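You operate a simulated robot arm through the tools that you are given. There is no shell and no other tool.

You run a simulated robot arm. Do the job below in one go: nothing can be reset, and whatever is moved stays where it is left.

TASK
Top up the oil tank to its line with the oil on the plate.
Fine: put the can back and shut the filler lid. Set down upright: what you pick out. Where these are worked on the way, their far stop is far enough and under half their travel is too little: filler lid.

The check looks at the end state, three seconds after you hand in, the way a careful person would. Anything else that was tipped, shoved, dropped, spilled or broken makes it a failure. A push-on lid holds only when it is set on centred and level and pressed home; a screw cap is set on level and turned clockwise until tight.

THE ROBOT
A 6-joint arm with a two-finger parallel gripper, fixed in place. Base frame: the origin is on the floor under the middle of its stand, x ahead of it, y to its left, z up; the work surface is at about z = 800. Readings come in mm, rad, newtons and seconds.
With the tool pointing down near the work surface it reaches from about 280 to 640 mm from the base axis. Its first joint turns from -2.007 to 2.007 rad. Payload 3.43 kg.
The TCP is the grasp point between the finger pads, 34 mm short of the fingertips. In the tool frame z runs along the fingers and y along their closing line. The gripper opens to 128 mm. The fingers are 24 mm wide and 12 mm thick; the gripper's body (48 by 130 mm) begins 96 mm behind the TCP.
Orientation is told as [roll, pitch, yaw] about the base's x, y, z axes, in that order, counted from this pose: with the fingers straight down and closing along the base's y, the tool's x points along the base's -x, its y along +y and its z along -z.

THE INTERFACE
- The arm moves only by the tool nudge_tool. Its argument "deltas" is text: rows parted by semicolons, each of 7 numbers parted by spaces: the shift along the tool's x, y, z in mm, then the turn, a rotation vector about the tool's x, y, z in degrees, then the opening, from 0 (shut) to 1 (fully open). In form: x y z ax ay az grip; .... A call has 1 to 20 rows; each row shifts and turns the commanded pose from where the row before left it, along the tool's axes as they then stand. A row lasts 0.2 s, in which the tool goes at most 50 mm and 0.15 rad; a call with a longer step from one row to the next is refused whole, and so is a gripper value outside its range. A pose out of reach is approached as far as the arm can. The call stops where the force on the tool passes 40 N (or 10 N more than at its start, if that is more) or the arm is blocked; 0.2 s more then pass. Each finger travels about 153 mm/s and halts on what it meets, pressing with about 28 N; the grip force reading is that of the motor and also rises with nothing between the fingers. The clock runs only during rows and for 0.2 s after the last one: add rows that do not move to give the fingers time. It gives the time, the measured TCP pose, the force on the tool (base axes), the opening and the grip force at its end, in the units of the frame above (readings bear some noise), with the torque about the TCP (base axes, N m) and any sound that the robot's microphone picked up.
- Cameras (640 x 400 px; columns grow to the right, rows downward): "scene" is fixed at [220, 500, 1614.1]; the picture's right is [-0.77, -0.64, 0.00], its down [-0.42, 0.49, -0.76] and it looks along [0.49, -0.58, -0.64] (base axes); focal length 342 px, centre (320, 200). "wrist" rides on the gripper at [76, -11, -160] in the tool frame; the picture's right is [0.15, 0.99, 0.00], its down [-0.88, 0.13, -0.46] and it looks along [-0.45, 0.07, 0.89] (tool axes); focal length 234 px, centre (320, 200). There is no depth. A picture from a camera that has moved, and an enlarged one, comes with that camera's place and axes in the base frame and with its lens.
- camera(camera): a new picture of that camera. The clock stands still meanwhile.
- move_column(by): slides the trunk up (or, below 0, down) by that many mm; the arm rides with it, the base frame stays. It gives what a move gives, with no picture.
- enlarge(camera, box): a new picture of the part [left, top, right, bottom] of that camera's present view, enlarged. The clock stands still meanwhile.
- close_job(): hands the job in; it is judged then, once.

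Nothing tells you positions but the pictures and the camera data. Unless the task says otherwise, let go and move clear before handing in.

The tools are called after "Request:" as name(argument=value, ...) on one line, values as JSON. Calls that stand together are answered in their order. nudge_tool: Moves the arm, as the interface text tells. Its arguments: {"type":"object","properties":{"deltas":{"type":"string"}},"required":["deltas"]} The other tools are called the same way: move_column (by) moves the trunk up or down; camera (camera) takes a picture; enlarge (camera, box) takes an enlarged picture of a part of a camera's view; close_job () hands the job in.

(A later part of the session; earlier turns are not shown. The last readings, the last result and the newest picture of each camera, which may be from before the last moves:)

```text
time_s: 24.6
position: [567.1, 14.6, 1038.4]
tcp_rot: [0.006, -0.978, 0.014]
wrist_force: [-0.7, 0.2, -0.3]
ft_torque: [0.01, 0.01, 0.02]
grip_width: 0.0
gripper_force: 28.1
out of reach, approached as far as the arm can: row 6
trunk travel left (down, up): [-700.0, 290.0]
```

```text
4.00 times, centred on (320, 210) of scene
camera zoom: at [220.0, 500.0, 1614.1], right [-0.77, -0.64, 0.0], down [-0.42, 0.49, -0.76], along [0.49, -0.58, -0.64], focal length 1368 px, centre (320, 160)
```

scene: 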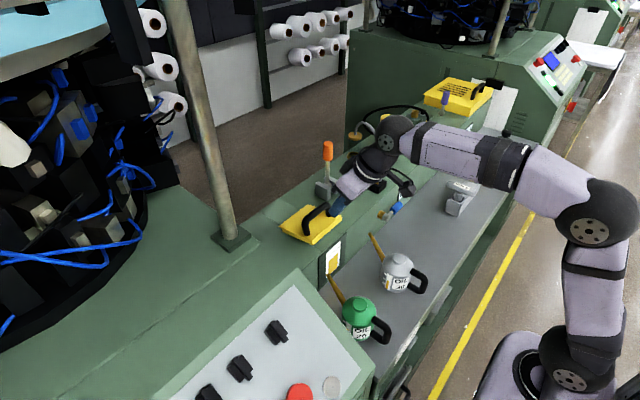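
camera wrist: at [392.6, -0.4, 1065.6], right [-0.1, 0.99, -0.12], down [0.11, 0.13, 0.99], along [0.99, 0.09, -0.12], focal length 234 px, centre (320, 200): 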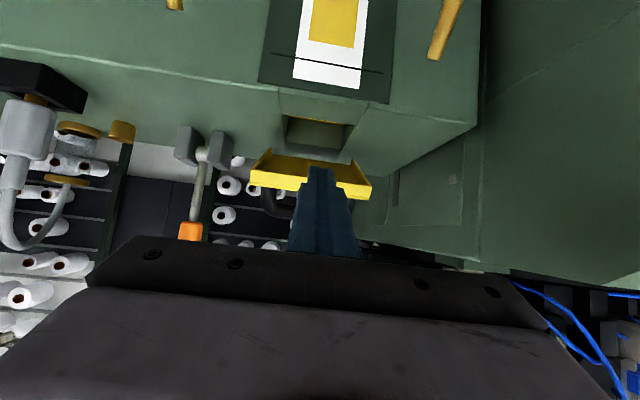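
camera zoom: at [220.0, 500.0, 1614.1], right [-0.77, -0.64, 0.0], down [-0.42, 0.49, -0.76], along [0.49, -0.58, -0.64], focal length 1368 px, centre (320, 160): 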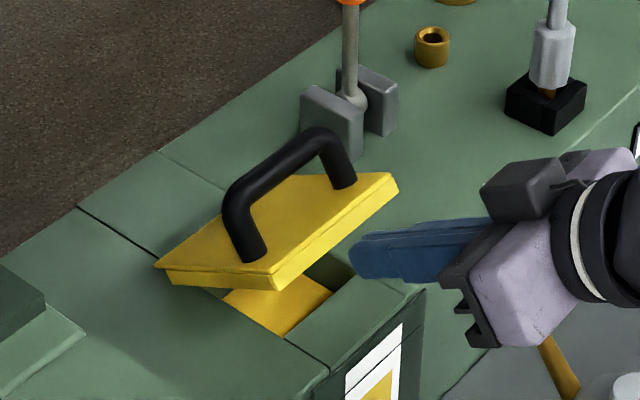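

The lid stays at about 28°. I lower slightly and slide the fingertips under its front edge.

Request:
nudge_tool(deltas="10.8 -4 7.2 0 0 0 0; 0 0 15 0 0 0 0; 0 0 15 0 0 0 0; 0 0 13 0 0 0 0; 0 0 0 0 0 0 0")

Request:
enlarge(camera="scene", box=[270, 160, 370, 260])

Request:
enlarge(camera="wrist", box=[220, 60, 420, 220])

```text
time_s: 25.8
position: [601.0, 14.0, 998.6]
tcp_rot: [-0.006, -0.983, 0.016]
wrist_force: [0.3, -0.9, 0.5]
ft_torque: [-0.02, 0.01, 0.01]
grip_width: 0.3
gripper_force: 28.0
out of reach, approached as far as the arm can: row 1
trunk travel left (down, up): [-700.0, 290.0]
```

```text
4.00 times, centred on (320, 210) of scene
camera zoom: at [220.0, 500.0, 1614.1], right [-0.77, -0.64, 0.0], down [-0.42, 0.49, -0.76], along [0.49, -0.58, -0.64], focal length 1368 px, centre (320, 160)
```

zoom: 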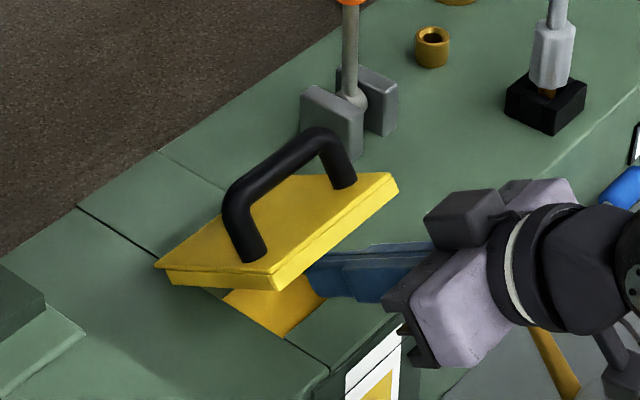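

```text
2.50 times, centred on (320, 140) of wrist
camera zoom: at [427.5, 0.8, 1024.3], right [-0.09, 0.99, -0.12], down [0.11, 0.13, 0.99], along [0.99, 0.08, -0.12], focal length 585 px, centre (320, 350)
```

zoom: 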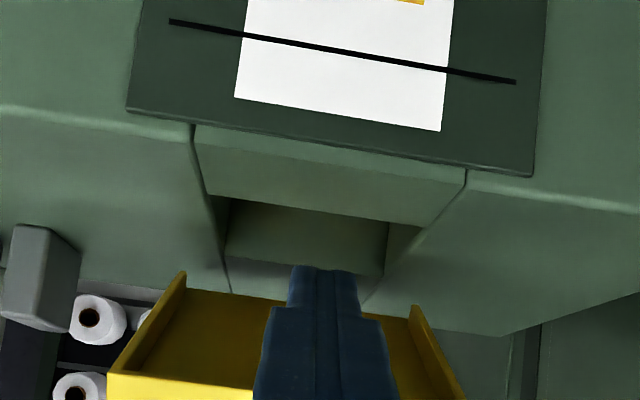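

The fingertips are under the lid. I push it up along the hinge arc.

Request:
nudge_tool(deltas="-8 -1 -1.1 0 0 0 0; -8 -1 -1.1 0 0 0 0; -8.6 0 0.2 0 0 0 0; -8.6 0 0.2 0 0 0 0; -8.5 0 1.7 0 0 0 0; -8.5 0 1.7 0 0 0 0; 0 0 0 0 0 0 0")

Request:
enlarge(camera="scene", box=[270, 160, 370, 260])

```text
time_s: 27.4
position: [621.7, 11.0, 1029.8]
tcp_rot: [-0.009, -0.987, 0.016]
wrist_force: [-0.1, 0.2, -0.1]
ft_torque: [0.02, 0.02, 0.01]
grip_width: 0.0
gripper_force: 27.6
out of reach, approached as far as the arm can: row 5, 6
trunk travel left (down, up): [-700.0, 290.0]
```

```text
4.00 times, centred on (320, 210) of scene
camera zoom: at [220.0, 500.0, 1614.1], right [-0.77, -0.64, 0.0], down [-0.42, 0.49, -0.76], along [0.49, -0.58, -0.64], focal length 1368 px, centre (320, 160)
```

zoom: 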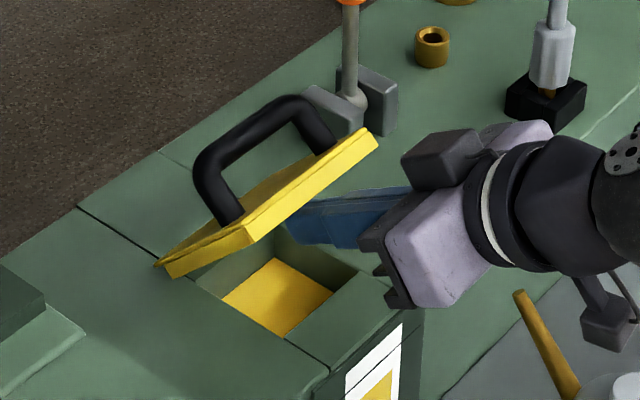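

The lid is at about 45° and the opening shows. I continue pushing along the arc.

Request:
nudge_tool(deltas="-8.5 0 1.7 0 0 0 0; -8.1 0 3.1 0 0 0 0; -8.1 0 3.1 0 0 0 0; -7.4 0 4.5 0 0 0 0; -7.4 0 4.5 0 0 0 0; -6.5 0 5.7 0 0 0 0; -6.5 0 5.7 0 0 0 0; 0 0 0 0 0 0 0")

Request:
enlarge(camera="scene", box=[270, 140, 370, 240])

```text
time_s: 29.2
position: [646.9, 9.0, 1040.4]
tcp_rot: [-0.014, -0.986, 0.016]
wrist_force: [0.5, 0.6, -0.2]
ft_torque: [0.03, 0.03, 0.02]
grip_width: 0.0
gripper_force: 27.9
out of reach, approached as far as the arm can: row 1, 2, 3, 4, 5
trunk travel left (down, up): [-700.0, 290.0]
```

```text
4.00 times, centred on (320, 190) of scene
camera zoom: at [220.0, 500.0, 1614.1], right [-0.77, -0.64, 0.0], down [-0.42, 0.49, -0.76], along [0.49, -0.58, -0.64], focal length 1368 px, centre (320, 240)
```

zoom: 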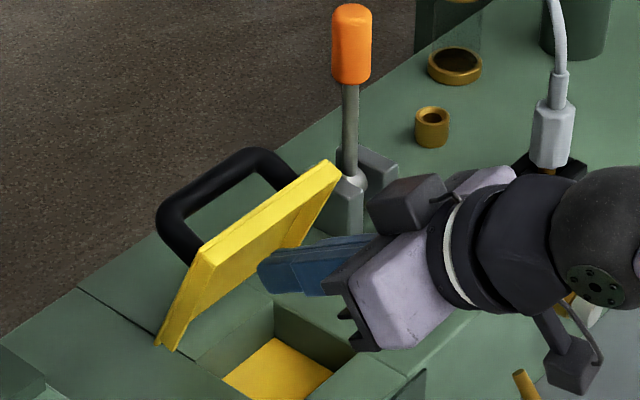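

The lid is at about 62°. I turn the tool back toward 41° to get away from the alignment problem, then push on toward the far stop.

Request:
nudge_tool(deltas="0 0 0 0 7.5 0 0; 0 0 0 0 7.5 0 0; -11 0 5.7 0 0 0 0; -11 0 5.7 0 0 0 0; -11 0 5.7 0 0 0 0; 0 0 0 0 0 0 0")

Request:
enlarge(camera="scene", box=[270, 140, 370, 240])

```text
time_s: 30.6
position: [674.7, 4.9, 1062.3]
tcp_rot: [-0.036, -1.049, 0.015]
wrist_force: [0.5, 0.5, 0.3]
ft_torque: [0.06, -0.03, 0.01]
grip_width: 0.1
gripper_force: 27.9
out of reach, approached as far as the arm can: row 1, 2, 4, 5
trunk travel left (down, up): [-700.0, 290.0]
```

```text
4.00 times, centred on (320, 190) of scene
camera zoom: at [220.0, 500.0, 1614.1], right [-0.77, -0.64, 0.0], down [-0.42, 0.49, -0.76], along [0.49, -0.58, -0.64], focal length 1368 px, centre (320, 240)
```

zoom: 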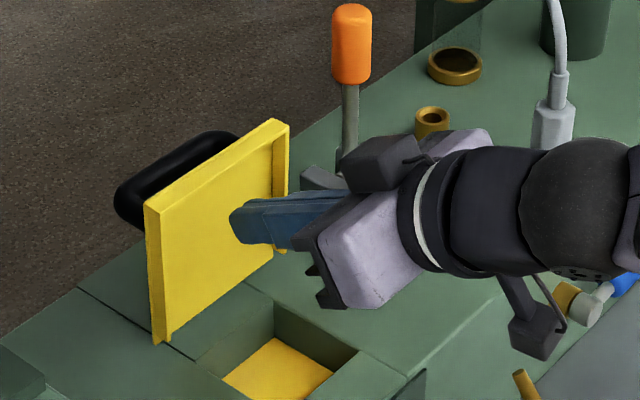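

The lid is at about 80°. I push further along x.

Request:
nudge_tool(deltas="-4.5 0 9 0 0 0 0; -4.5 0 9 0 0 0 0; -4.5 0 9 0 0 0 0; 0 0 0 0 0 0 0")

Request:
enlarge(camera="scene", box=[270, 140, 370, 240])

```text
time_s: 31.6
position: [694.6, -2.2, 1062.7]
tcp_rot: [-0.108, -1.057, 0.089]
wrist_force: [-2.5, -0.3, 0.0]
ft_torque: [0.01, -0.04, -0.01]
grip_width: 0.0
gripper_force: 28.3
out of reach, approached as far as the arm can: row 1, 2
trunk travel left (down, up): [-700.0, 290.0]
```

```text
4.00 times, centred on (320, 190) of scene
camera zoom: at [220.0, 500.0, 1614.1], right [-0.77, -0.64, 0.0], down [-0.42, 0.49, -0.76], along [0.49, -0.58, -0.64], focal length 1368 px, centre (320, 240)
```

zoom: 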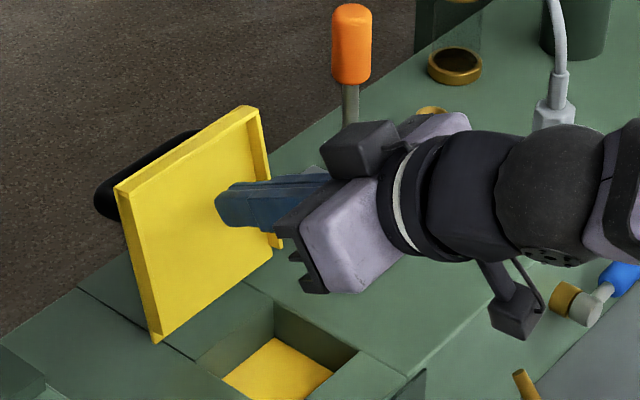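

The lid is past vertical. I push a little more to find its stop.

Request:
nudge_tool(deltas="-4 0 7 0 0 0 0; -4 0 7 0 0 0 0; 0 0 0 0 0 0 0")

Request:
enlarge(camera="scene", box=[270, 140, 370, 240])

```text
time_s: 32.1
position: [695.4, -1.8, 1063.5]
tcp_rot: [-0.108, -1.052, 0.085]
wrist_force: [-33.3, 2.2, 7.7]
ft_torque: [-0.03, -0.05, 0.08]
grip_width: 0.1
gripper_force: 28.0
trunk travel left (down, up): [-700.0, 290.0]
stopped in row 2: the force on the tool passed its limit at 47 N (the readings are from after the stop); the commanded pose is now the measured one
```

```text
4.00 times, centred on (320, 190) of scene
camera zoom: at [220.0, 500.0, 1614.1], right [-0.77, -0.64, 0.0], down [-0.42, 0.49, -0.76], along [0.49, -0.58, -0.64], focal length 1368 px, centre (320, 240)
```

zoom: 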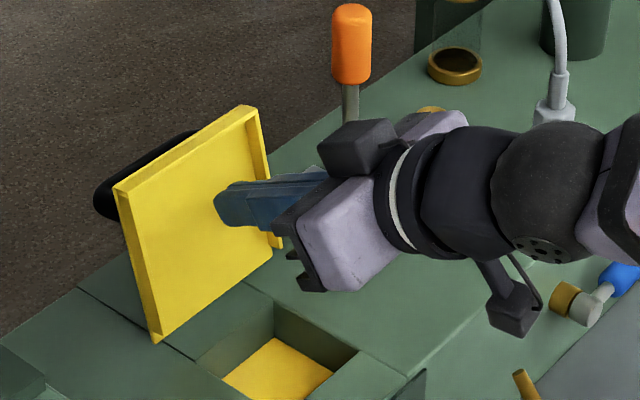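

The lid is at its far stop. I withdraw the fingers and look at the opening.

Request:
nudge_tool(deltas="0 0 -25 0 0 0 0; 0 0 -30 0 0 0 0; 0 0 -30 0 0 0 0; 0 0 -30 0 0 0 0; 0 0 0 0 0 0 0")

Request:
camera(camera="scene")

Request:
camera(camera="wrist")

```text
time_s: 33.3
position: [601.6, 1.0, 1115.2]
tcp_rot: [-0.106, -1.044, 0.083]
wrist_force: [0.9, 0.2, 0.1]
ft_torque: [0.0, -0.01, -0.03]
grip_width: 0.0
gripper_force: 28.0
trunk travel left (down, up): [-700.0, 290.0]
```

```text
taken
```

scene: 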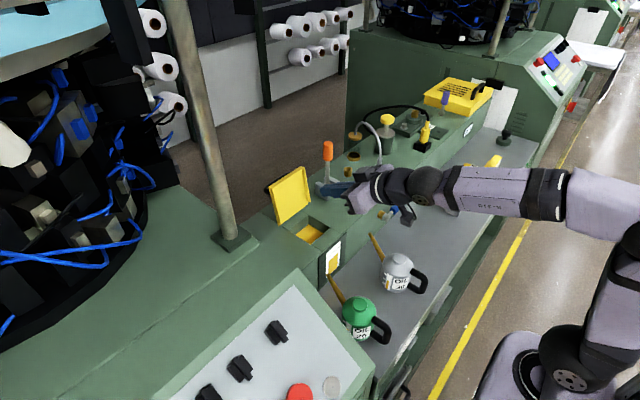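

```text
taken
camera wrist: at [426.1, -7.5, 1130.2], right [-0.07, 0.98, -0.18], down [0.05, 0.18, 0.98], along [1.0, 0.06, -0.06], focal length 234 px, centre (320, 200)
```

wrist: 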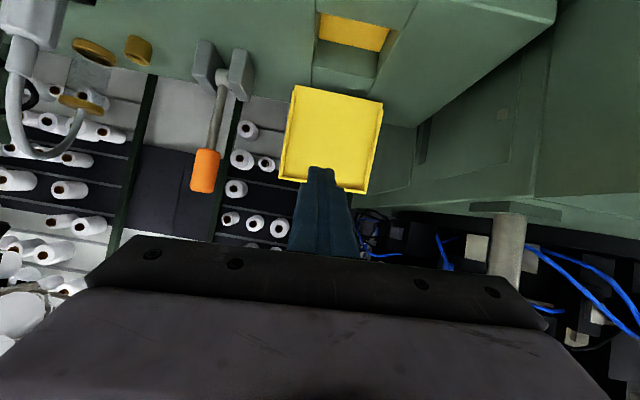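

The lid stays open. I enlarge the opening and sight glass to measure them.

Request:
enlarge(camera="scene", box=[260, 205, 360, 285])

Request:
enlarge(camera="wrist", box=[260, 0, 440, 110])

```text
5.00 times, centred on (310, 245) of scene
camera zoom: at [220.0, 500.0, 1614.1], right [-0.77, -0.64, 0.0], down [-0.42, 0.49, -0.76], along [0.49, -0.58, -0.64], focal length 1710 px, centre (370, -25)
```

zoom: 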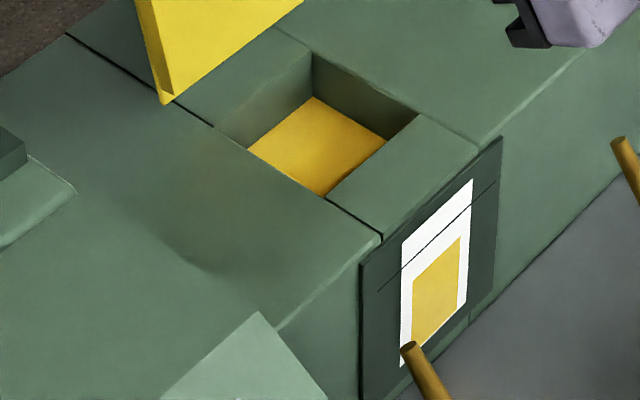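

```text
3.56 times, centred on (350, 55) of wrist
camera zoom: at [426.1, -7.5, 1130.2], right [-0.07, 0.98, -0.18], down [0.05, 0.18, 0.98], along [1.0, 0.06, -0.06], focal length 833 px, centre (213, 716)
```

zoom: 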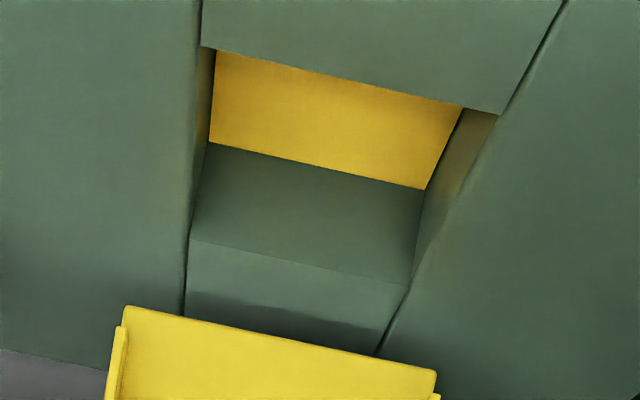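

The opening spans about x 624–703, y -29–50 at z≈955, and the level in the glass is about 17 mm under the line. Now I level the tool's orientation back to about 25° tilt before going to the silver can.

Request:
nudge_tool(deltas="0 0 0 -1.95 0 2.38 0; 0 0 0 0 7 0 0; 0 0 0 0 7 0 0; 0 0 0 0 7 0 0; 0 0 0 0 7 0 0; 0 0 0 0 7 0 0; 0 0 0 0 0 0 0")

```text
time_s: 34.9
position: [601.7, -14.3, 1104.8]
tcp_rot: [-0.25, -0.524, 0.111]
wrist_force: [-0.6, 1.1, -0.3]
ft_torque: [-0.01, 0.0, 0.0]
grip_width: 0.0
gripper_force: 28.4
out of reach, approached as far as the arm can: row 1, 2, 4, 5, 6
trunk travel left (down, up): [-700.0, 290.0]
```

The pitch is back at 30° but with some roll. I take the roll and yaw out now.

Request:
nudge_tool(deltas="0 0 0 -7.1 0 0 0; 0 0 0 -7.1 0 0 0; 0 0 0 3.18 0 5.5 0; 0 0 0 0 0 0 0")

```text
time_s: 35.9
position: [601.2, -14.0, 1102.1]
tcp_rot: [-0.251, -0.548, 0.0]
wrist_force: [-1.1, 0.2, 0.2]
ft_torque: [0.0, -0.01, 0.01]
grip_width: 0.2
gripper_force: 27.8
out of reach, approached as far as the arm can: row 1, 2
trunk travel left (down, up): [-700.0, 290.0]
```

The roll correction is refused near this alignment. I turn the tool further toward straight down first, then correct.

Request:
nudge_tool(deltas="0 0 -10 0 7 0 0; 0 0 -10 0 7 0 0; 0 0 0 0 7 0 0; 0 0 0 0 7 0 0; 0 0 0 0 0 0 0")

```text
time_s: 37.1
position: [585.1, 3.1, 1094.9]
tcp_rot: [-0.238, -0.098, -0.12]
wrist_force: [-0.4, 1.0, -0.3]
ft_torque: [0.0, 0.01, 0.01]
grip_width: 0.1
gripper_force: 27.6
out of reach, approached as far as the arm can: row 3, 4
trunk travel left (down, up): [-700.0, 290.0]
```

Request:
nudge_tool(deltas="0 0 0 -4 0 0 0; 0 0 0 -4 0 0 0; 0 0 0 0 0 0 0")

Request:
camera(camera="scene")

```text
time_s: 37.9
position: [585.9, 4.5, 1094.4]
tcp_rot: [-0.237, -0.1, -0.119]
wrist_force: [-0.6, 0.1, 0.0]
ft_torque: [0.01, 0.01, -0.04]
grip_width: 0.3
gripper_force: 27.6
out of reach, approached as far as the arm can: row 1, 2
trunk travel left (down, up): [-700.0, 290.0]
```

```text
taken
```

scene: 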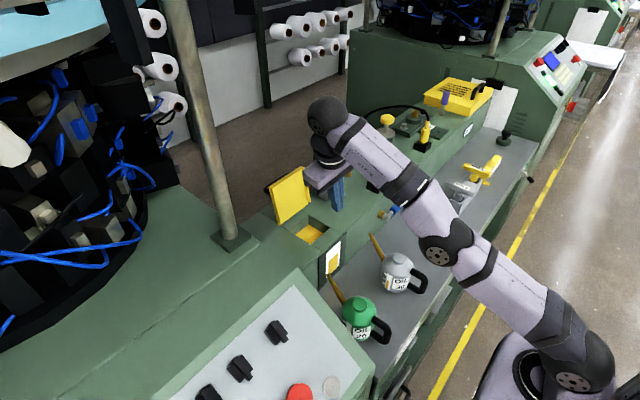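

The arm is nearly straight here, so that was the limit. I pull the tool back toward the base and then straighten its orientation.

Request:
nudge_tool(deltas="40 -8 0 0 0 0 0; 40 -8 0 0 0 0 0; 40 -8 0 0 0 0 0; 40 -8 0 0 0 0 0; 0 0 0 -6.8 0 0 0; 0 0 0 -6.8 0 0 0; 0 0 0 0 0 0 0")

```text
time_s: 39.5
position: [586.3, 4.1, 1095.2]
tcp_rot: [-0.237, -0.099, -0.119]
wrist_force: [-0.1, 0.5, 0.4]
ft_torque: [0.0, -0.01, 0.02]
grip_width: 0.2
gripper_force: 27.7
out of reach, approached as far as the arm can: row 1, 2, 3, 4, 5, 6
trunk travel left (down, up): [-700.0, 290.0]
```

The arm did not move at all; a joint seems to be at its limit. I try small steps in other directions to free it.

Request:
nudge_tool(deltas="0 0 -5 0 0 0 0; 5 0 0 0 0 0 0; 0 5 0 0 0 0 0; 0 -5 0 0 0 0 0; 0 0 0 2 0 0 0; 0 0 0 0 -2 0 0; 0 0 0 0 0 2 0; 0 0 0 0 0 -2 0; -5 0 0 0 0 0 0")

```text
time_s: 41.5
position: [592.7, 6.1, 1097.4]
tcp_rot: [-0.274, -0.132, -0.108]
wrist_force: [-0.7, -0.5, -0.9]
ft_torque: [0.01, -0.03, -0.01]
grip_width: 0.0
gripper_force: 28.0
out of reach, approached as far as the arm can: row 2, 6, 9
trunk travel left (down, up): [-700.0, 290.0]
```

Some directions work, some do not. I look closely at the arm's wrist to understand its posture.

Request:
enlarge(camera="scene", box=[290, 80, 640, 400])

Request:
camera(camera="wrist")

```text
1.25 times, centred on (465, 240) of scene
camera zoom: at [220.0, 500.0, 1614.1], right [-0.77, -0.64, 0.0], down [-0.42, 0.49, -0.76], along [0.49, -0.58, -0.64], focal length 428 px, centre (139, 150)
```

zoom: 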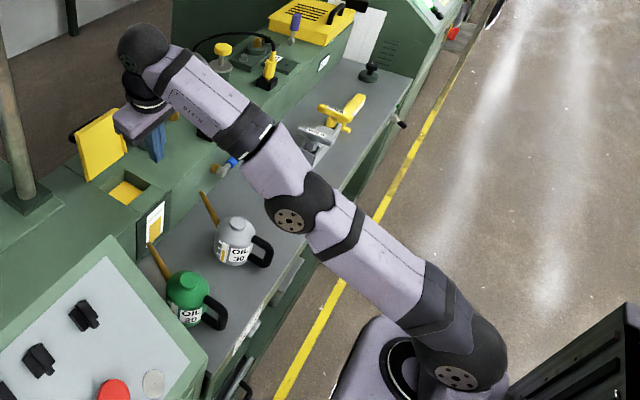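

```text
taken
camera wrist: at [501.4, 49.2, 1242.7], right [-0.01, 0.96, -0.28], down [0.84, 0.16, 0.52], along [0.54, -0.24, -0.81], focal length 234 px, centre (320, 200)
```

wrist: 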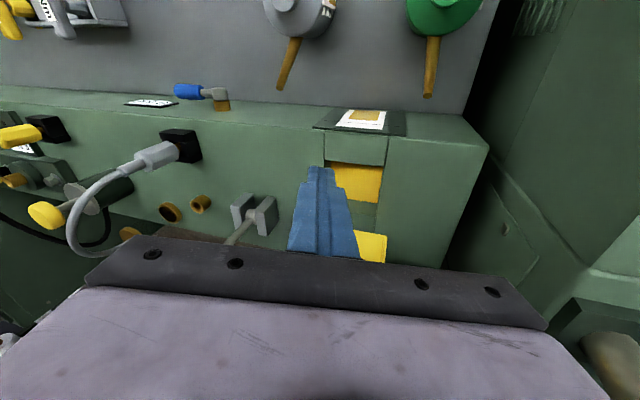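

The elbow is straight, slightly past it, so inward moves are blocked on that side. I stretch the arm outward slightly and then pull in again to let the elbow fold the proper way.

Request:
nudge_tool(deltas="-20 0 -10 0 0 0 0; -15 0 -8 0 0 0 0; 10 0 0 0 0 0 0; 15 0 5 0 0 0 0; 20 0 5 0 0 0 0; 0 0 0 0 0 0 0")

```text
time_s: 42.9
position: [549.5, 8.5, 1080.9]
tcp_rot: [-0.272, -0.134, -0.109]
wrist_force: [0.1, -0.4, -0.3]
ft_torque: [0.0, 0.03, 0.02]
grip_width: 0.0
gripper_force: 28.3
out of reach, approached as far as the arm can: row 1, 2, 3
trunk travel left (down, up): [-700.0, 290.0]
```

That freed the arm. Now I straighten the orientation while coming further inward.

Request:
nudge_tool(deltas="30 0 0 0 0 0 0; 30 0 0 0 0 0 0; 30 0 0 0 0 0 0; 0 0 0 -7.8 0 0 0; 0 0 0 -7.8 0 0 0; 0 0 0 0 0 0 0")

Request:
camera(camera="scene")

```text
time_s: 44.3
position: [459.3, 19.8, 1066.0]
tcp_rot: [-0.243, -0.148, -0.106]
wrist_force: [0.3, 0.3, 0.2]
ft_torque: [0.01, 0.01, -0.04]
grip_width: 0.1
gripper_force: 28.3
out of reach, approached as far as the arm can: row 4, 5
trunk travel left (down, up): [-700.0, 290.0]
```

```text
taken
```

scene: 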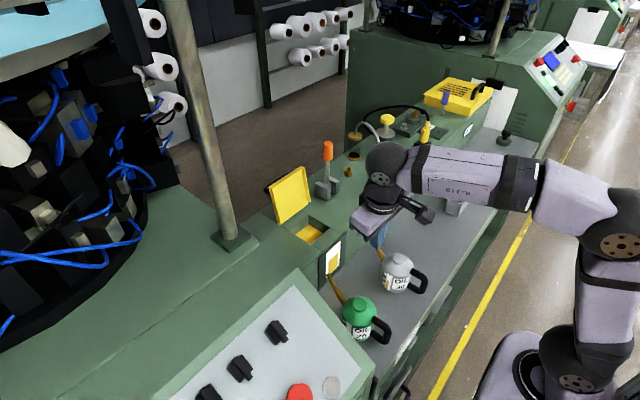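

The elbow is up again, but the wrist seems to have flipped near the alignment, leaving a roll of -0.24. I tilt forward again to go back through the alignment cleanly.

Request:
nudge_tool(deltas="0 0 0 0 -7.5 0 0; 0 0 0 0 -7.5 0 0; 0 0 0 0 -7.5 0 0; 0 0 0 0 -7.5 0 0; 0 0 0 0 -7.5 0 0; 0 0 0 0 0 0 0")

```text
time_s: 45.7
position: [460.1, 20.8, 1066.4]
tcp_rot: [-0.338, -0.779, 0.103]
wrist_force: [0.4, -0.9, -0.1]
ft_torque: [0.01, -0.04, -0.03]
grip_width: 0.0
gripper_force: 28.0
trunk travel left (down, up): [-700.0, 290.0]
```

Now at 45° with the roll unchanged. I continue tilting up past the forearm line, moving forward a little to keep the arm from folding too far.

Request:
nudge_tool(deltas="-10 0 20 0 -7.5 0 0; -10 0 20 0 -7.5 0 0; -15 0 20 0 -7.5 0 0; -15 0 20 0 -7.5 0 0; 0 0 0 0 0 0 0")

```text
time_s: 46.9
position: [551.7, 7.2, 1067.3]
tcp_rot: [-0.801, -1.234, 0.631]
wrist_force: [-0.5, -0.4, -0.4]
ft_torque: [0.01, -0.02, 0.01]
grip_width: 0.0
gripper_force: 27.5
trunk travel left (down, up): [-700.0, 290.0]
```

The tool now points nearly level forward, a bit to -y. I tilt slightly up and rotate to bring roll and yaw to zero.

Request:
nudge_tool(deltas="0 0 0 0 -7.5 0 0; 0 0 0 -5.4 -0.8 5.67 0; 0 0 0 -5.4 -0.8 5.67 0; 0 0 0 0 0 0 0")

Request:
camera(camera="scene")

```text
time_s: 47.9
position: [551.3, 6.9, 1066.7]
tcp_rot: [-0.21, -1.466, 0.234]
wrist_force: [-0.1, -0.5, 0.3]
ft_torque: [0.02, -0.02, 0.03]
grip_width: 0.2
gripper_force: 28.5
trunk travel left (down, up): [-700.0, 290.0]
```

```text
taken
```

scene: 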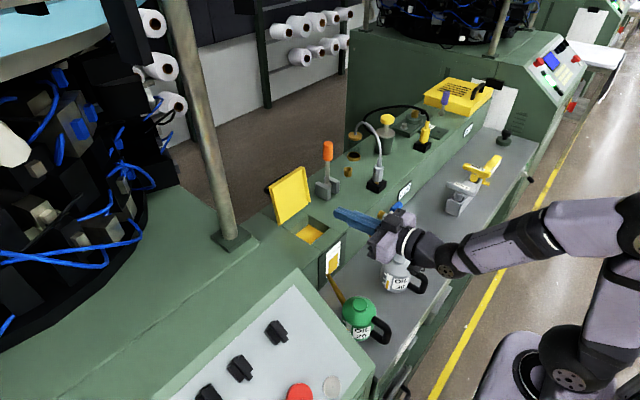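

The tool points nearly level, no joint stuck. I zero the residual roll/yaw and move to y=0 so the turn back down runs exactly in the arm's plane.

Request:
nudge_tool(deltas="0 -7 0 1.32 0.15 1.39 0; 0 0 0 0 0 0 0")

```text
time_s: 48.5
position: [552.3, -0.9, 1067.6]
tcp_rot: [-0.002, -1.466, 0.001]
wrist_force: [-0.3, -0.5, -0.4]
ft_torque: [-0.01, 0.0, -0.02]
grip_width: 0.0
gripper_force: 27.8
trunk travel left (down, up): [-700.0, 290.0]
```

Roll and yaw are zero. I now turn the tool down through the forearm line.

Request:
nudge_tool(deltas="0 0.5 0 0 7.5 0 0; 0 0 0 0 7.5 0 0; 0 0 0 0 7.5 0 0; 0 0 0 0 7.5 0 0; 0 0 0 0 7.5 0 0; 0 0 0 0 7.5 0 0; 0 0 0 0 0 0 0")

```text
time_s: 50.1
position: [550.7, 0.7, 1067.7]
tcp_rot: [-0.002, -0.679, 0.0]
wrist_force: [0.3, -0.3, -0.3]
ft_torque: [-0.02, -0.02, 0.01]
grip_width: 0.3
gripper_force: 27.8
trunk travel left (down, up): [-700.0, 290.0]
```

That crossed cleanly. I continue to about 24° and check it stays free of roll.

Request:
nudge_tool(deltas="0 0 0 0 7.5 0 0; 0 0 0 0 6.5 0 0; 0 0 0 2 0 0 0; 0 0 0 -4 0 0 0; 0 0 0 2 0 0 0; 0 0 0 0 0 0 0")

Request:
camera(camera="scene")

```text
time_s: 51.5
position: [552.5, 1.6, 1066.3]
tcp_rot: [0.0, -0.438, -0.001]
wrist_force: [0.0, 0.8, 0.5]
ft_torque: [-0.01, -0.04, 0.03]
grip_width: 0.1
gripper_force: 28.4
trunk travel left (down, up): [-700.0, 290.0]
```

```text
taken
```

scene: 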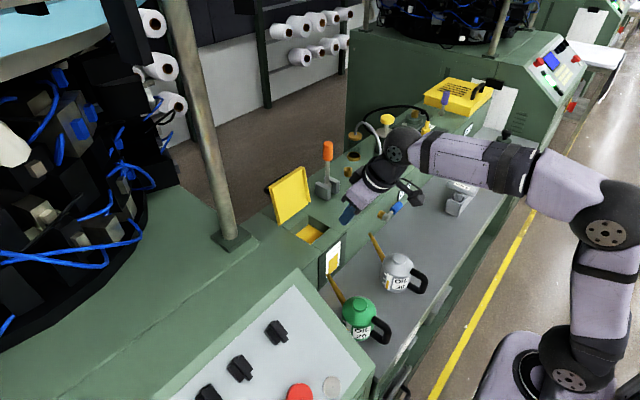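

The wrist is healthy again. My plan: grip the can's body between the fingers with the tool tilted 45° (near its centre of mass), so I move above the silver can, tilt, and then lower the trunk.

Request:
nudge_tool(deltas="9.8 -20.3 -32 0 0 0 0.2; 9.8 -20.3 -32 0 0 0 0.5; 9.8 -20.3 -32 0 0 0 0.8; 9.8 -20.3 -32 0 0 0 1; 9.8 -20.3 -32 0 0 0 1; 0 0 0 0 -6.6 0 1; 0 0 0 0 -6.6 0 1; 0 0 0 0 -6.6 0 1; 0 0 0 0 0 0 1")

```text
time_s: 53.5
position: [450.2, -110.2, 1196.2]
tcp_rot: [0.001, -0.779, 0.001]
wrist_force: [0.4, 0.2, -0.7]
ft_torque: [0.0, -0.01, 0.0]
grip_width: 128.0
gripper_force: 0.1
out of reach, approached as far as the arm can: row 8
trunk travel left (down, up): [-700.0, 290.0]
```

The tool is over the silver can, tilted 45°, fingers open. I lower the trunk by 200 mm, bringing the tool to about z≈996.

Request:
move_column(by=-200)

Request:
camera(camera="wrist")

Request:
camera(camera="scene")

```text
time_s: 55.6
position: [451.5, -109.2, 995.1]
tcp_rot: [0.0, -0.778, 0.0]
wrist_force: [0.2, 0.0, -0.8]
ft_torque: [-0.01, 0.02, 0.03]
grip_width: 128.2
gripper_force: 0.0
trunk travel left (down, up): [-500.0, 490.0]
```

```text
taken
camera wrist: at [286.3, -120.1, 1055.8], right [-0.11, 0.99, -0.1], down [0.31, 0.13, 0.94], along [0.95, 0.07, -0.32], focal length 234 px, centre (320, 200)
```

wrist: 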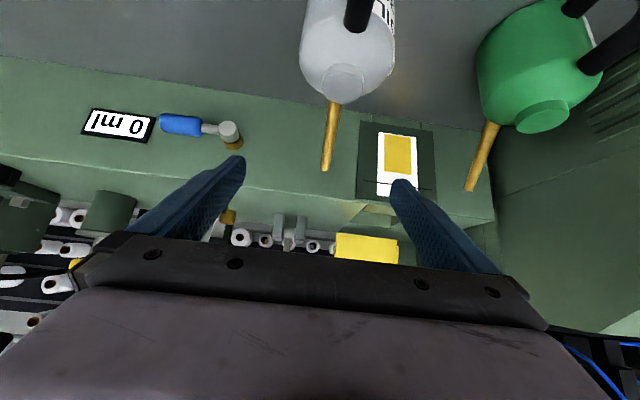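

```text
taken
```

scene: 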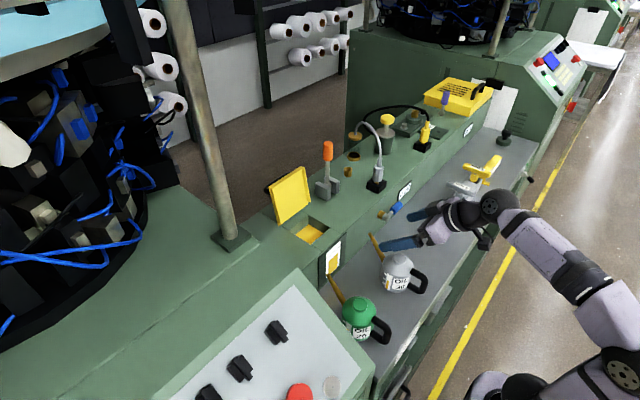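

I enlarge the silver can from the wrist camera to fix its centre line before lowering.

Request:
enlarge(camera="wrist", box=[270, 0, 430, 180])

Request:
enlarge(camera="scene", box=[360, 215, 440, 305])

```text
2.22 times, centred on (350, 90) of wrist
camera zoom: at [286.3, -120.1, 1055.8], right [-0.11, 0.99, -0.1], down [0.31, 0.13, 0.94], along [0.95, 0.07, -0.32], focal length 520 px, centre (253, 444)
```

zoom: 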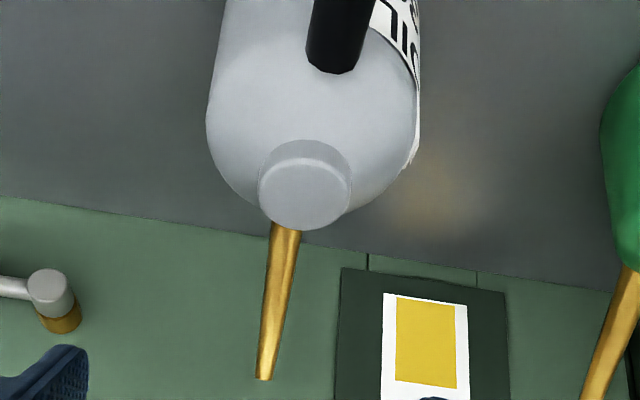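

```text
4.44 times, centred on (400, 260) of scene
camera zoom: at [220.0, 500.0, 1614.1], right [-0.77, -0.64, 0.0], down [-0.42, 0.49, -0.76], along [0.49, -0.58, -0.64], focal length 1520 px, centre (-36, -67)
```

zoom: 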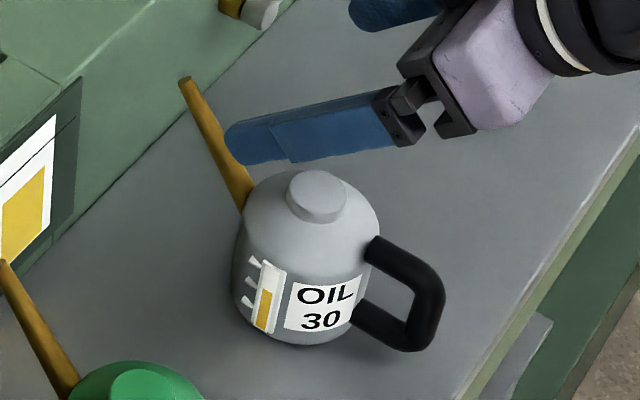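

The silver can's axis is about (445,-99). I lower most of the way with the fingers either side of the body, then check.

Request:
nudge_tool(deltas="21.8 3.5 20.3 0 0 0 1; 21.8 3.5 20.3 0 0 0 1; 21.8 3 20.3 0 0 0 1; 0 0 0 0 0 0 1")

Request:
camera(camera="wrist")

Request:
enlarge(camera="scene", box=[350, 200, 450, 310])

```text
time_s: 56.6
position: [459.8, -103.1, 906.0]
tcp_rot: [0.001, -0.778, 0.003]
wrist_force: [-1.0, 0.2, -0.6]
ft_torque: [0.0, -0.03, -0.03]
grip_width: 127.8
gripper_force: 0.0
out of reach, approached as far as the arm can: row 1, 2
trunk travel left (down, up): [-500.0, 490.0]
```

```text
taken
camera wrist: at [294.0, -114.9, 967.2], right [-0.11, 0.99, -0.1], down [0.31, 0.13, 0.94], along [0.95, 0.07, -0.32], focal length 234 px, centre (320, 200)
```

wrist: 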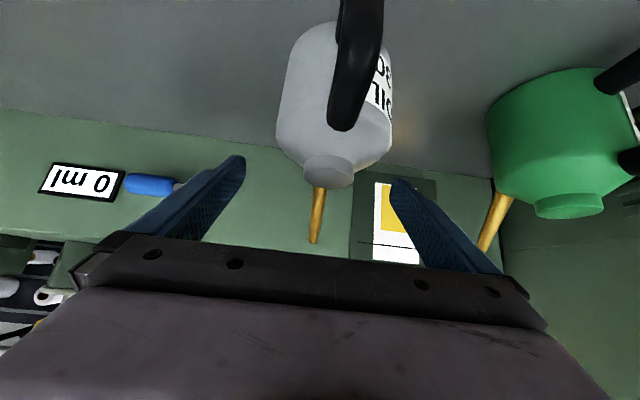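

```text
3.64 times, centred on (400, 255) of scene
camera zoom: at [220.0, 500.0, 1614.1], right [-0.77, -0.64, 0.0], down [-0.42, 0.49, -0.76], along [0.49, -0.58, -0.64], focal length 1244 px, centre (29, 0)
```

zoom: 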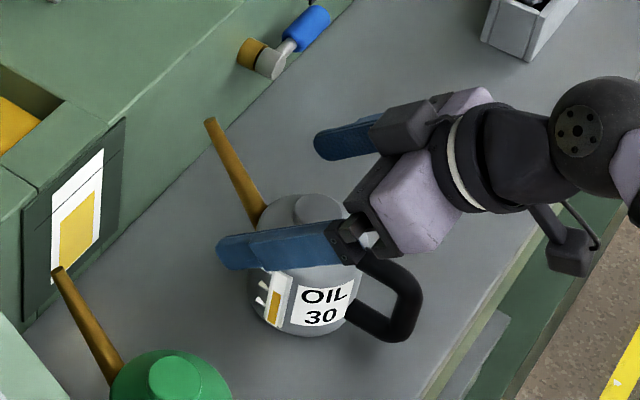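

The fingers straddle the can but sit ~15 mm too far forward. I lower the last 60 mm while correcting.

Request:
nudge_tool(deltas="13.2 0.8 8 0 0 0 1; 13.2 0.8 8 0 0 0 1; 13.2 0.8 8 0 0 0 1; 13.2 0.6 8 0 0 0 1; 0 0 0 0 0 0 1")

Request:
camera(camera="wrist")

Request:
enlarge(camera="scene", box=[350, 200, 450, 310])

```text
time_s: 57.8
position: [446.0, -102.7, 846.0]
tcp_rot: [0.002, -0.777, 0.001]
wrist_force: [0.1, 0.5, -0.6]
ft_torque: [0.01, -0.01, -0.01]
grip_width: 128.1
gripper_force: 0.1
out of reach, approached as far as the arm can: row 1
trunk travel left (down, up): [-500.0, 490.0]
```

```text
taken
camera wrist: at [281.1, -114.1, 907.0], right [-0.11, 0.99, -0.1], down [0.31, 0.13, 0.94], along [0.95, 0.07, -0.32], focal length 234 px, centre (320, 200)
```

wrist: 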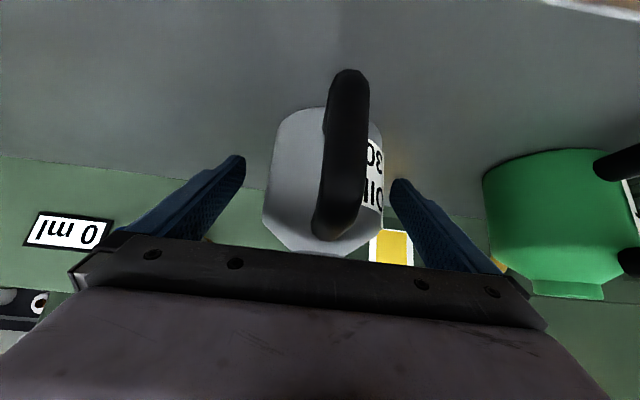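

```text
3.64 times, centred on (400, 255) of scene
camera zoom: at [220.0, 500.0, 1614.1], right [-0.77, -0.64, 0.0], down [-0.42, 0.49, -0.76], along [0.49, -0.58, -0.64], focal length 1244 px, centre (29, 0)
```

zoom: 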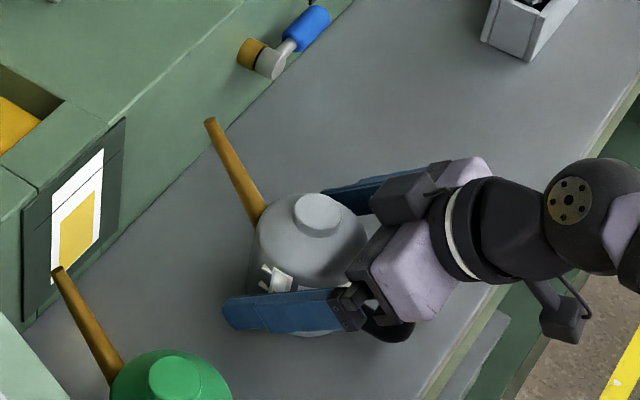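

The fingers are beside the body; the can is about 3 mm to +y of the middle. I shift and close gently.

Request:
nudge_tool(deltas="0 3.5 0 0 0 0 1; 0 0 0 0 0 0 0.85; 0 0 0 0 0 0 0.75; 0 0 0 0 0 0 0.65; 0 0 0 0 0 0 0.6; 0 0 0 0 0 0 0.6")

Request:
camera(camera="wrist")

Request:
enlarge(camera="scene", box=[350, 200, 450, 310])

```text
time_s: 59.2
position: [448.6, -100.5, 845.4]
tcp_rot: [0.002, -0.776, -0.002]
wrist_force: [0.2, -0.1, -0.9]
ft_torque: [-0.04, -0.02, -0.04]
grip_width: 81.6
gripper_force: 27.9
trunk travel left (down, up): [-500.0, 490.0]
```

```text
taken
camera wrist: at [282.5, -111.2, 906.4], right [-0.11, 0.99, -0.1], down [0.31, 0.13, 0.94], along [0.95, 0.07, -0.32], focal length 234 px, centre (320, 200)
```

wrist: 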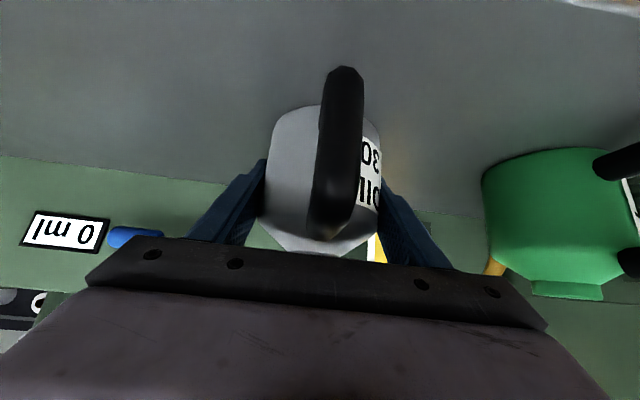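

```text
3.64 times, centred on (400, 255) of scene
camera zoom: at [220.0, 500.0, 1614.1], right [-0.77, -0.64, 0.0], down [-0.42, 0.49, -0.76], along [0.49, -0.58, -0.64], focal length 1244 px, centre (29, 0)
```

zoom: 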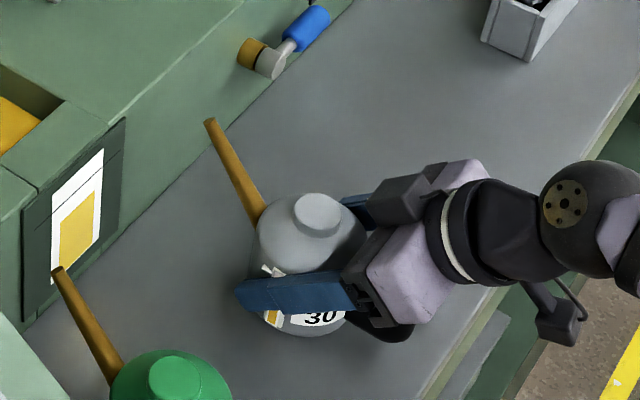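

The can body is held at 81.6 mm. I lift it a little with the trunk first and check that it hangs upright and firm.

Request:
move_column(by=25)

Request:
enlarge(camera="scene", box=[350, 200, 450, 310])

```text
time_s: 59.9
position: [448.7, -99.2, 873.3]
tcp_rot: [0.001, -0.781, 0.001]
wrist_force: [-0.4, 0.4, 6.3]
ft_torque: [0.1, 0.37, -0.01]
grip_width: 83.3
gripper_force: 28.2
trunk travel left (down, up): [-525.0, 465.0]
```

```text
3.64 times, centred on (400, 255) of scene
camera zoom: at [220.0, 500.0, 1614.1], right [-0.77, -0.64, 0.0], down [-0.42, 0.49, -0.76], along [0.49, -0.58, -0.64], focal length 1244 px, centre (29, 0)
```

zoom: 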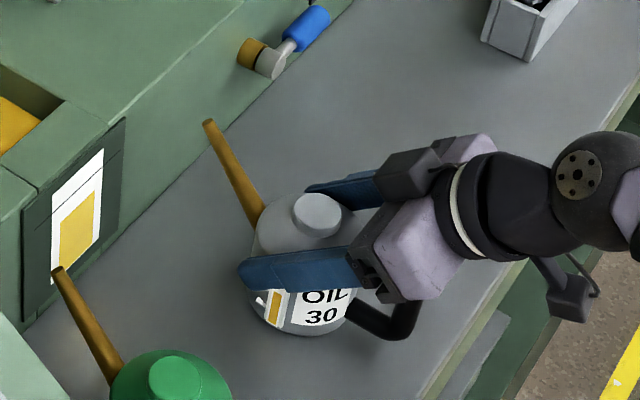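

The fingers seem to have moved up but the can not clearly. I check with the wrist camera.

Request:
camera(camera="wrist")

Request:
enlarge(camera="scene", box=[375, 225, 435, 295])

```text
taken
camera wrist: at [282.4, -111.1, 932.6], right [-0.1, 0.99, -0.1], down [0.3, 0.13, 0.94], along [0.95, 0.07, -0.31], focal length 234 px, centre (320, 200)
```

wrist: 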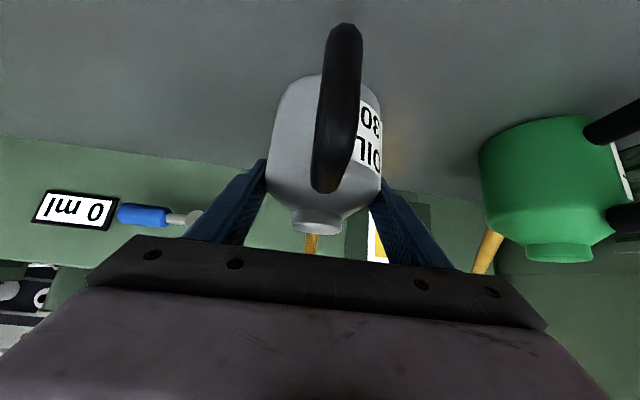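

```text
5.71 times, centred on (405, 260) of scene
camera zoom: at [220.0, 500.0, 1614.1], right [-0.77, -0.64, 0.0], down [-0.42, 0.49, -0.76], along [0.49, -0.58, -0.64], focal length 1955 px, centre (-166, -143)
```

zoom: 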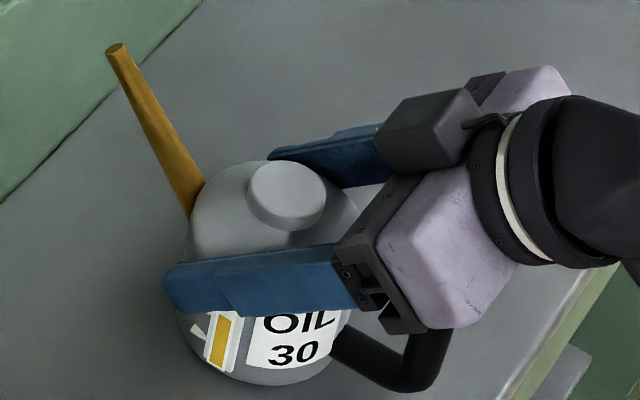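

The can stayed on the bench: the fingers slid up its side and now sit on the shoulder. I open, go back down and try again with a short test lift to read the force.

Request:
nudge_tool(deltas="0 0 0 0 0 0 0.8; 0 0 0 0 0 0 1; 0 0 0 0 0 0 1")

Request:
move_column(by=-30)

Request:
enlarge(camera="scene", box=[350, 200, 450, 310])

Request:
camera(camera="wrist")

```text
time_s: 60.7
position: [448.8, -100.8, 871.9]
tcp_rot: [0.001, -0.778, 0.002]
wrist_force: [-0.4, -0.1, 0.0]
ft_torque: [-0.04, -0.01, 0.01]
grip_width: 128.1
gripper_force: 0.1
trunk travel left (down, up): [-525.0, 465.0]
```

```text
time_s: 61.5
position: [448.0, -99.5, 841.5]
tcp_rot: [0.001, -0.778, 0.0]
wrist_force: [0.7, 0.0, 0.4]
ft_torque: [-0.01, 0.0, -0.01]
grip_width: 128.1
gripper_force: 0.2
trunk travel left (down, up): [-495.0, 495.0]
```

```text
3.64 times, centred on (400, 255) of scene
camera zoom: at [220.0, 500.0, 1614.1], right [-0.77, -0.64, 0.0], down [-0.42, 0.49, -0.76], along [0.49, -0.58, -0.64], focal length 1244 px, centre (29, 0)
```

zoom: 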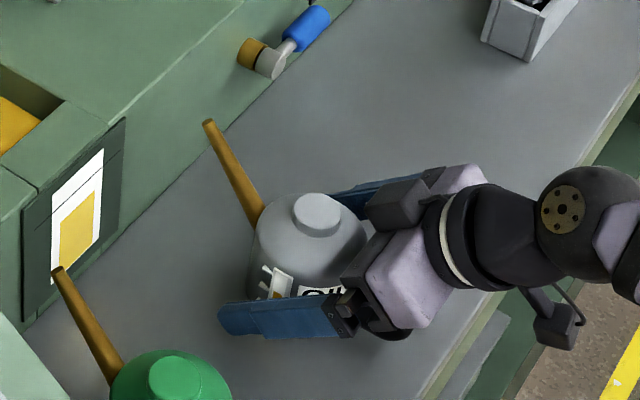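

```text
taken
camera wrist: at [282.5, -111.2, 901.4], right [-0.11, 0.99, -0.1], down [0.31, 0.13, 0.94], along [0.95, 0.07, -0.32], focal length 234 px, centre (320, 200)
```

wrist: 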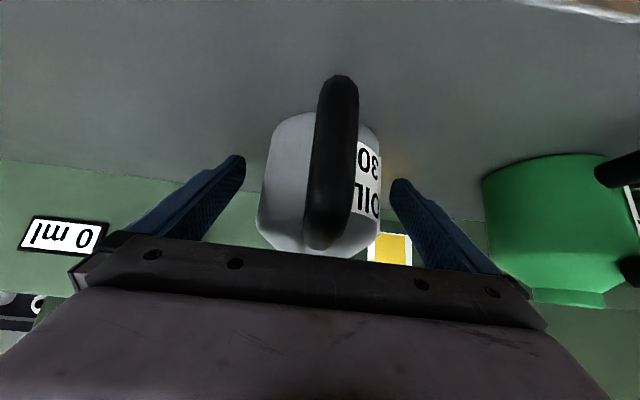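

The can is unmoved and centred between the fingers. I close again and lift only 4 mm to read the load.

Request:
nudge_tool(deltas="0 0 0 0 0 0 0.8; 0 0 0 0 0 0 0.6; 0 0 0 0 0 0 0.5; 0 0 0 0 0 0 0.5; 0 0 0 0 0 0 0.5")

Request:
nudge_tool(deltas="-1.4 0 -1.4 0 0 0 0.5; -1.4 0 -1.4 0 0 0 0.5; 0 0 0 0 0 0 0.5")

Request:
enlarge(camera="scene", box=[375, 225, 435, 295])

```text
time_s: 62.7
position: [448.7, -101.1, 840.8]
tcp_rot: [0.002, -0.778, 0.001]
wrist_force: [-0.5, -0.2, 1.1]
ft_torque: [-0.09, -0.01, 0.03]
grip_width: 81.8
gripper_force: 27.6
trunk travel left (down, up): [-495.0, 495.0]
```

```text
time_s: 63.5
position: [448.8, -99.1, 844.6]
tcp_rot: [0.003, -0.776, -0.001]
wrist_force: [0.0, 0.2, -3.7]
ft_torque: [-0.03, -0.02, 0.03]
grip_width: 81.7
gripper_force: 28.2
trunk travel left (down, up): [-495.0, 495.0]
```

```text
5.71 times, centred on (405, 260) of scene
camera zoom: at [220.0, 500.0, 1614.1], right [-0.77, -0.64, 0.0], down [-0.42, 0.49, -0.76], along [0.49, -0.58, -0.64], focal length 1955 px, centre (-166, -143)
```

zoom: 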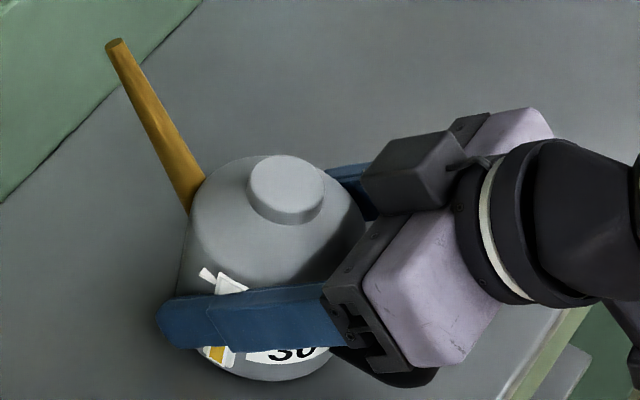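

Now it lifts: load about 4 N and the spout tip rose with the fingers. I lift slowly a further 15 mm.

Request:
nudge_tool(deltas="-1.8 0 -1.8 0 0 0 0.5; -1.8 0 -1.8 0 0 0 0.5; -1.8 0 -1.8 0 0 0 0.5; -1.8 0 -1.8 0 0 0 0.5; -1.8 0 -1.8 0 0 0 0.5; -1.8 0 -1.8 0 0 0 0.5; 0 0 0 0 0 0 0.5; 0 0 0 0 0 0 0.5")

Request:
enlarge(camera="scene", box=[375, 225, 435, 295])

```text
time_s: 65.3
position: [453.0, -102.0, 858.1]
tcp_rot: [0.004, -0.777, 0.0]
wrist_force: [1.2, 0.0, -3.1]
ft_torque: [-0.01, -0.01, -0.01]
grip_width: 81.8
gripper_force: 27.7
out of reach, approached as far as the arm can: row 4
trunk travel left (down, up): [-495.0, 495.0]
```

```text
5.71 times, centred on (405, 260) of scene
camera zoom: at [220.0, 500.0, 1614.1], right [-0.77, -0.64, 0.0], down [-0.42, 0.49, -0.76], along [0.49, -0.58, -0.64], focal length 1955 px, centre (-166, -143)
```

zoom: 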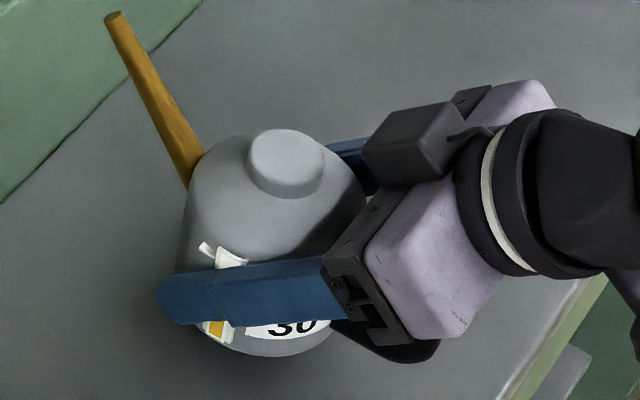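

The can rises properly with slow arm motion. I must find out whether trunk moves are safe while holding it, so I lower it to just above the bench and try a 6 mm trunk move.

Request:
nudge_tool(deltas="2.4 0 2.4 0 0 0 0.5; 2.4 0 2.4 0 0 0 0.5; 2.4 0 2.4 0 0 0 0.5; 2.4 0 2.4 0 0 0 0.5; 0 0 0 0 0 0 0.5")

Request:
move_column(by=6)

Request:
enlarge(camera="scene", box=[375, 225, 435, 295])

```text
time_s: 66.5
position: [451.0, -102.0, 845.4]
tcp_rot: [0.001, -0.78, 0.001]
wrist_force: [-0.2, 0.3, -3.7]
ft_torque: [0.02, -0.04, -0.03]
grip_width: 81.7
gripper_force: 28.0
trunk travel left (down, up): [-495.0, 495.0]
```

```text
time_s: 67.0
position: [452.3, -101.8, 851.4]
tcp_rot: [0.002, -0.778, 0.001]
wrist_force: [0.1, 0.9, -3.5]
ft_torque: [0.0, -0.04, -0.03]
grip_width: 81.6
gripper_force: 27.7
trunk travel left (down, up): [-501.0, 489.0]
```

```text
5.71 times, centred on (405, 260) of scene
camera zoom: at [220.0, 500.0, 1614.1], right [-0.77, -0.64, 0.0], down [-0.42, 0.49, -0.76], along [0.49, -0.58, -0.64], focal length 1955 px, centre (-166, -143)
```

zoom: 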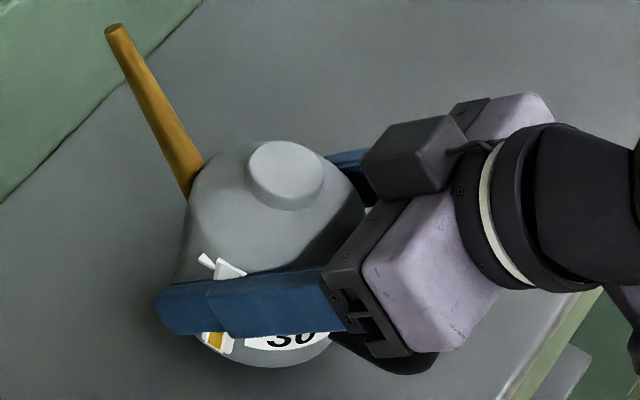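

The trunk move of 6 mm keeps the can firmly held. I try 12 mm next.

Request:
move_column(by=12)

Request:
enlarge(camera="scene", box=[375, 225, 435, 295])

```text
time_s: 67.6
position: [450.8, -101.6, 863.6]
tcp_rot: [0.001, -0.777, 0.001]
wrist_force: [-0.7, -0.9, -3.5]
ft_torque: [0.02, -0.02, 0.01]
grip_width: 81.6
gripper_force: 27.9
trunk travel left (down, up): [-513.0, 477.0]
```

```text
5.71 times, centred on (405, 260) of scene
camera zoom: at [220.0, 500.0, 1614.1], right [-0.77, -0.64, 0.0], down [-0.42, 0.49, -0.76], along [0.49, -0.58, -0.64], focal length 1955 px, centre (-166, -143)
```

zoom: 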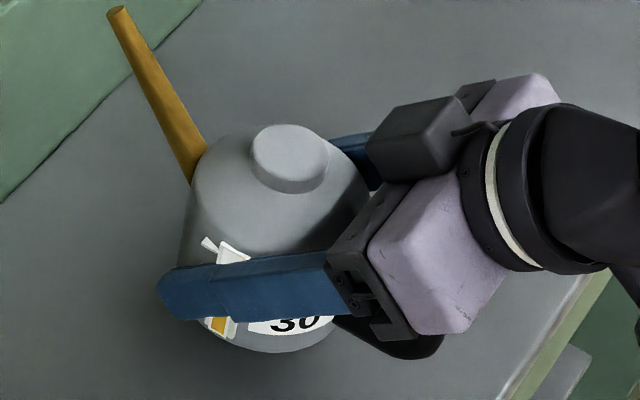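

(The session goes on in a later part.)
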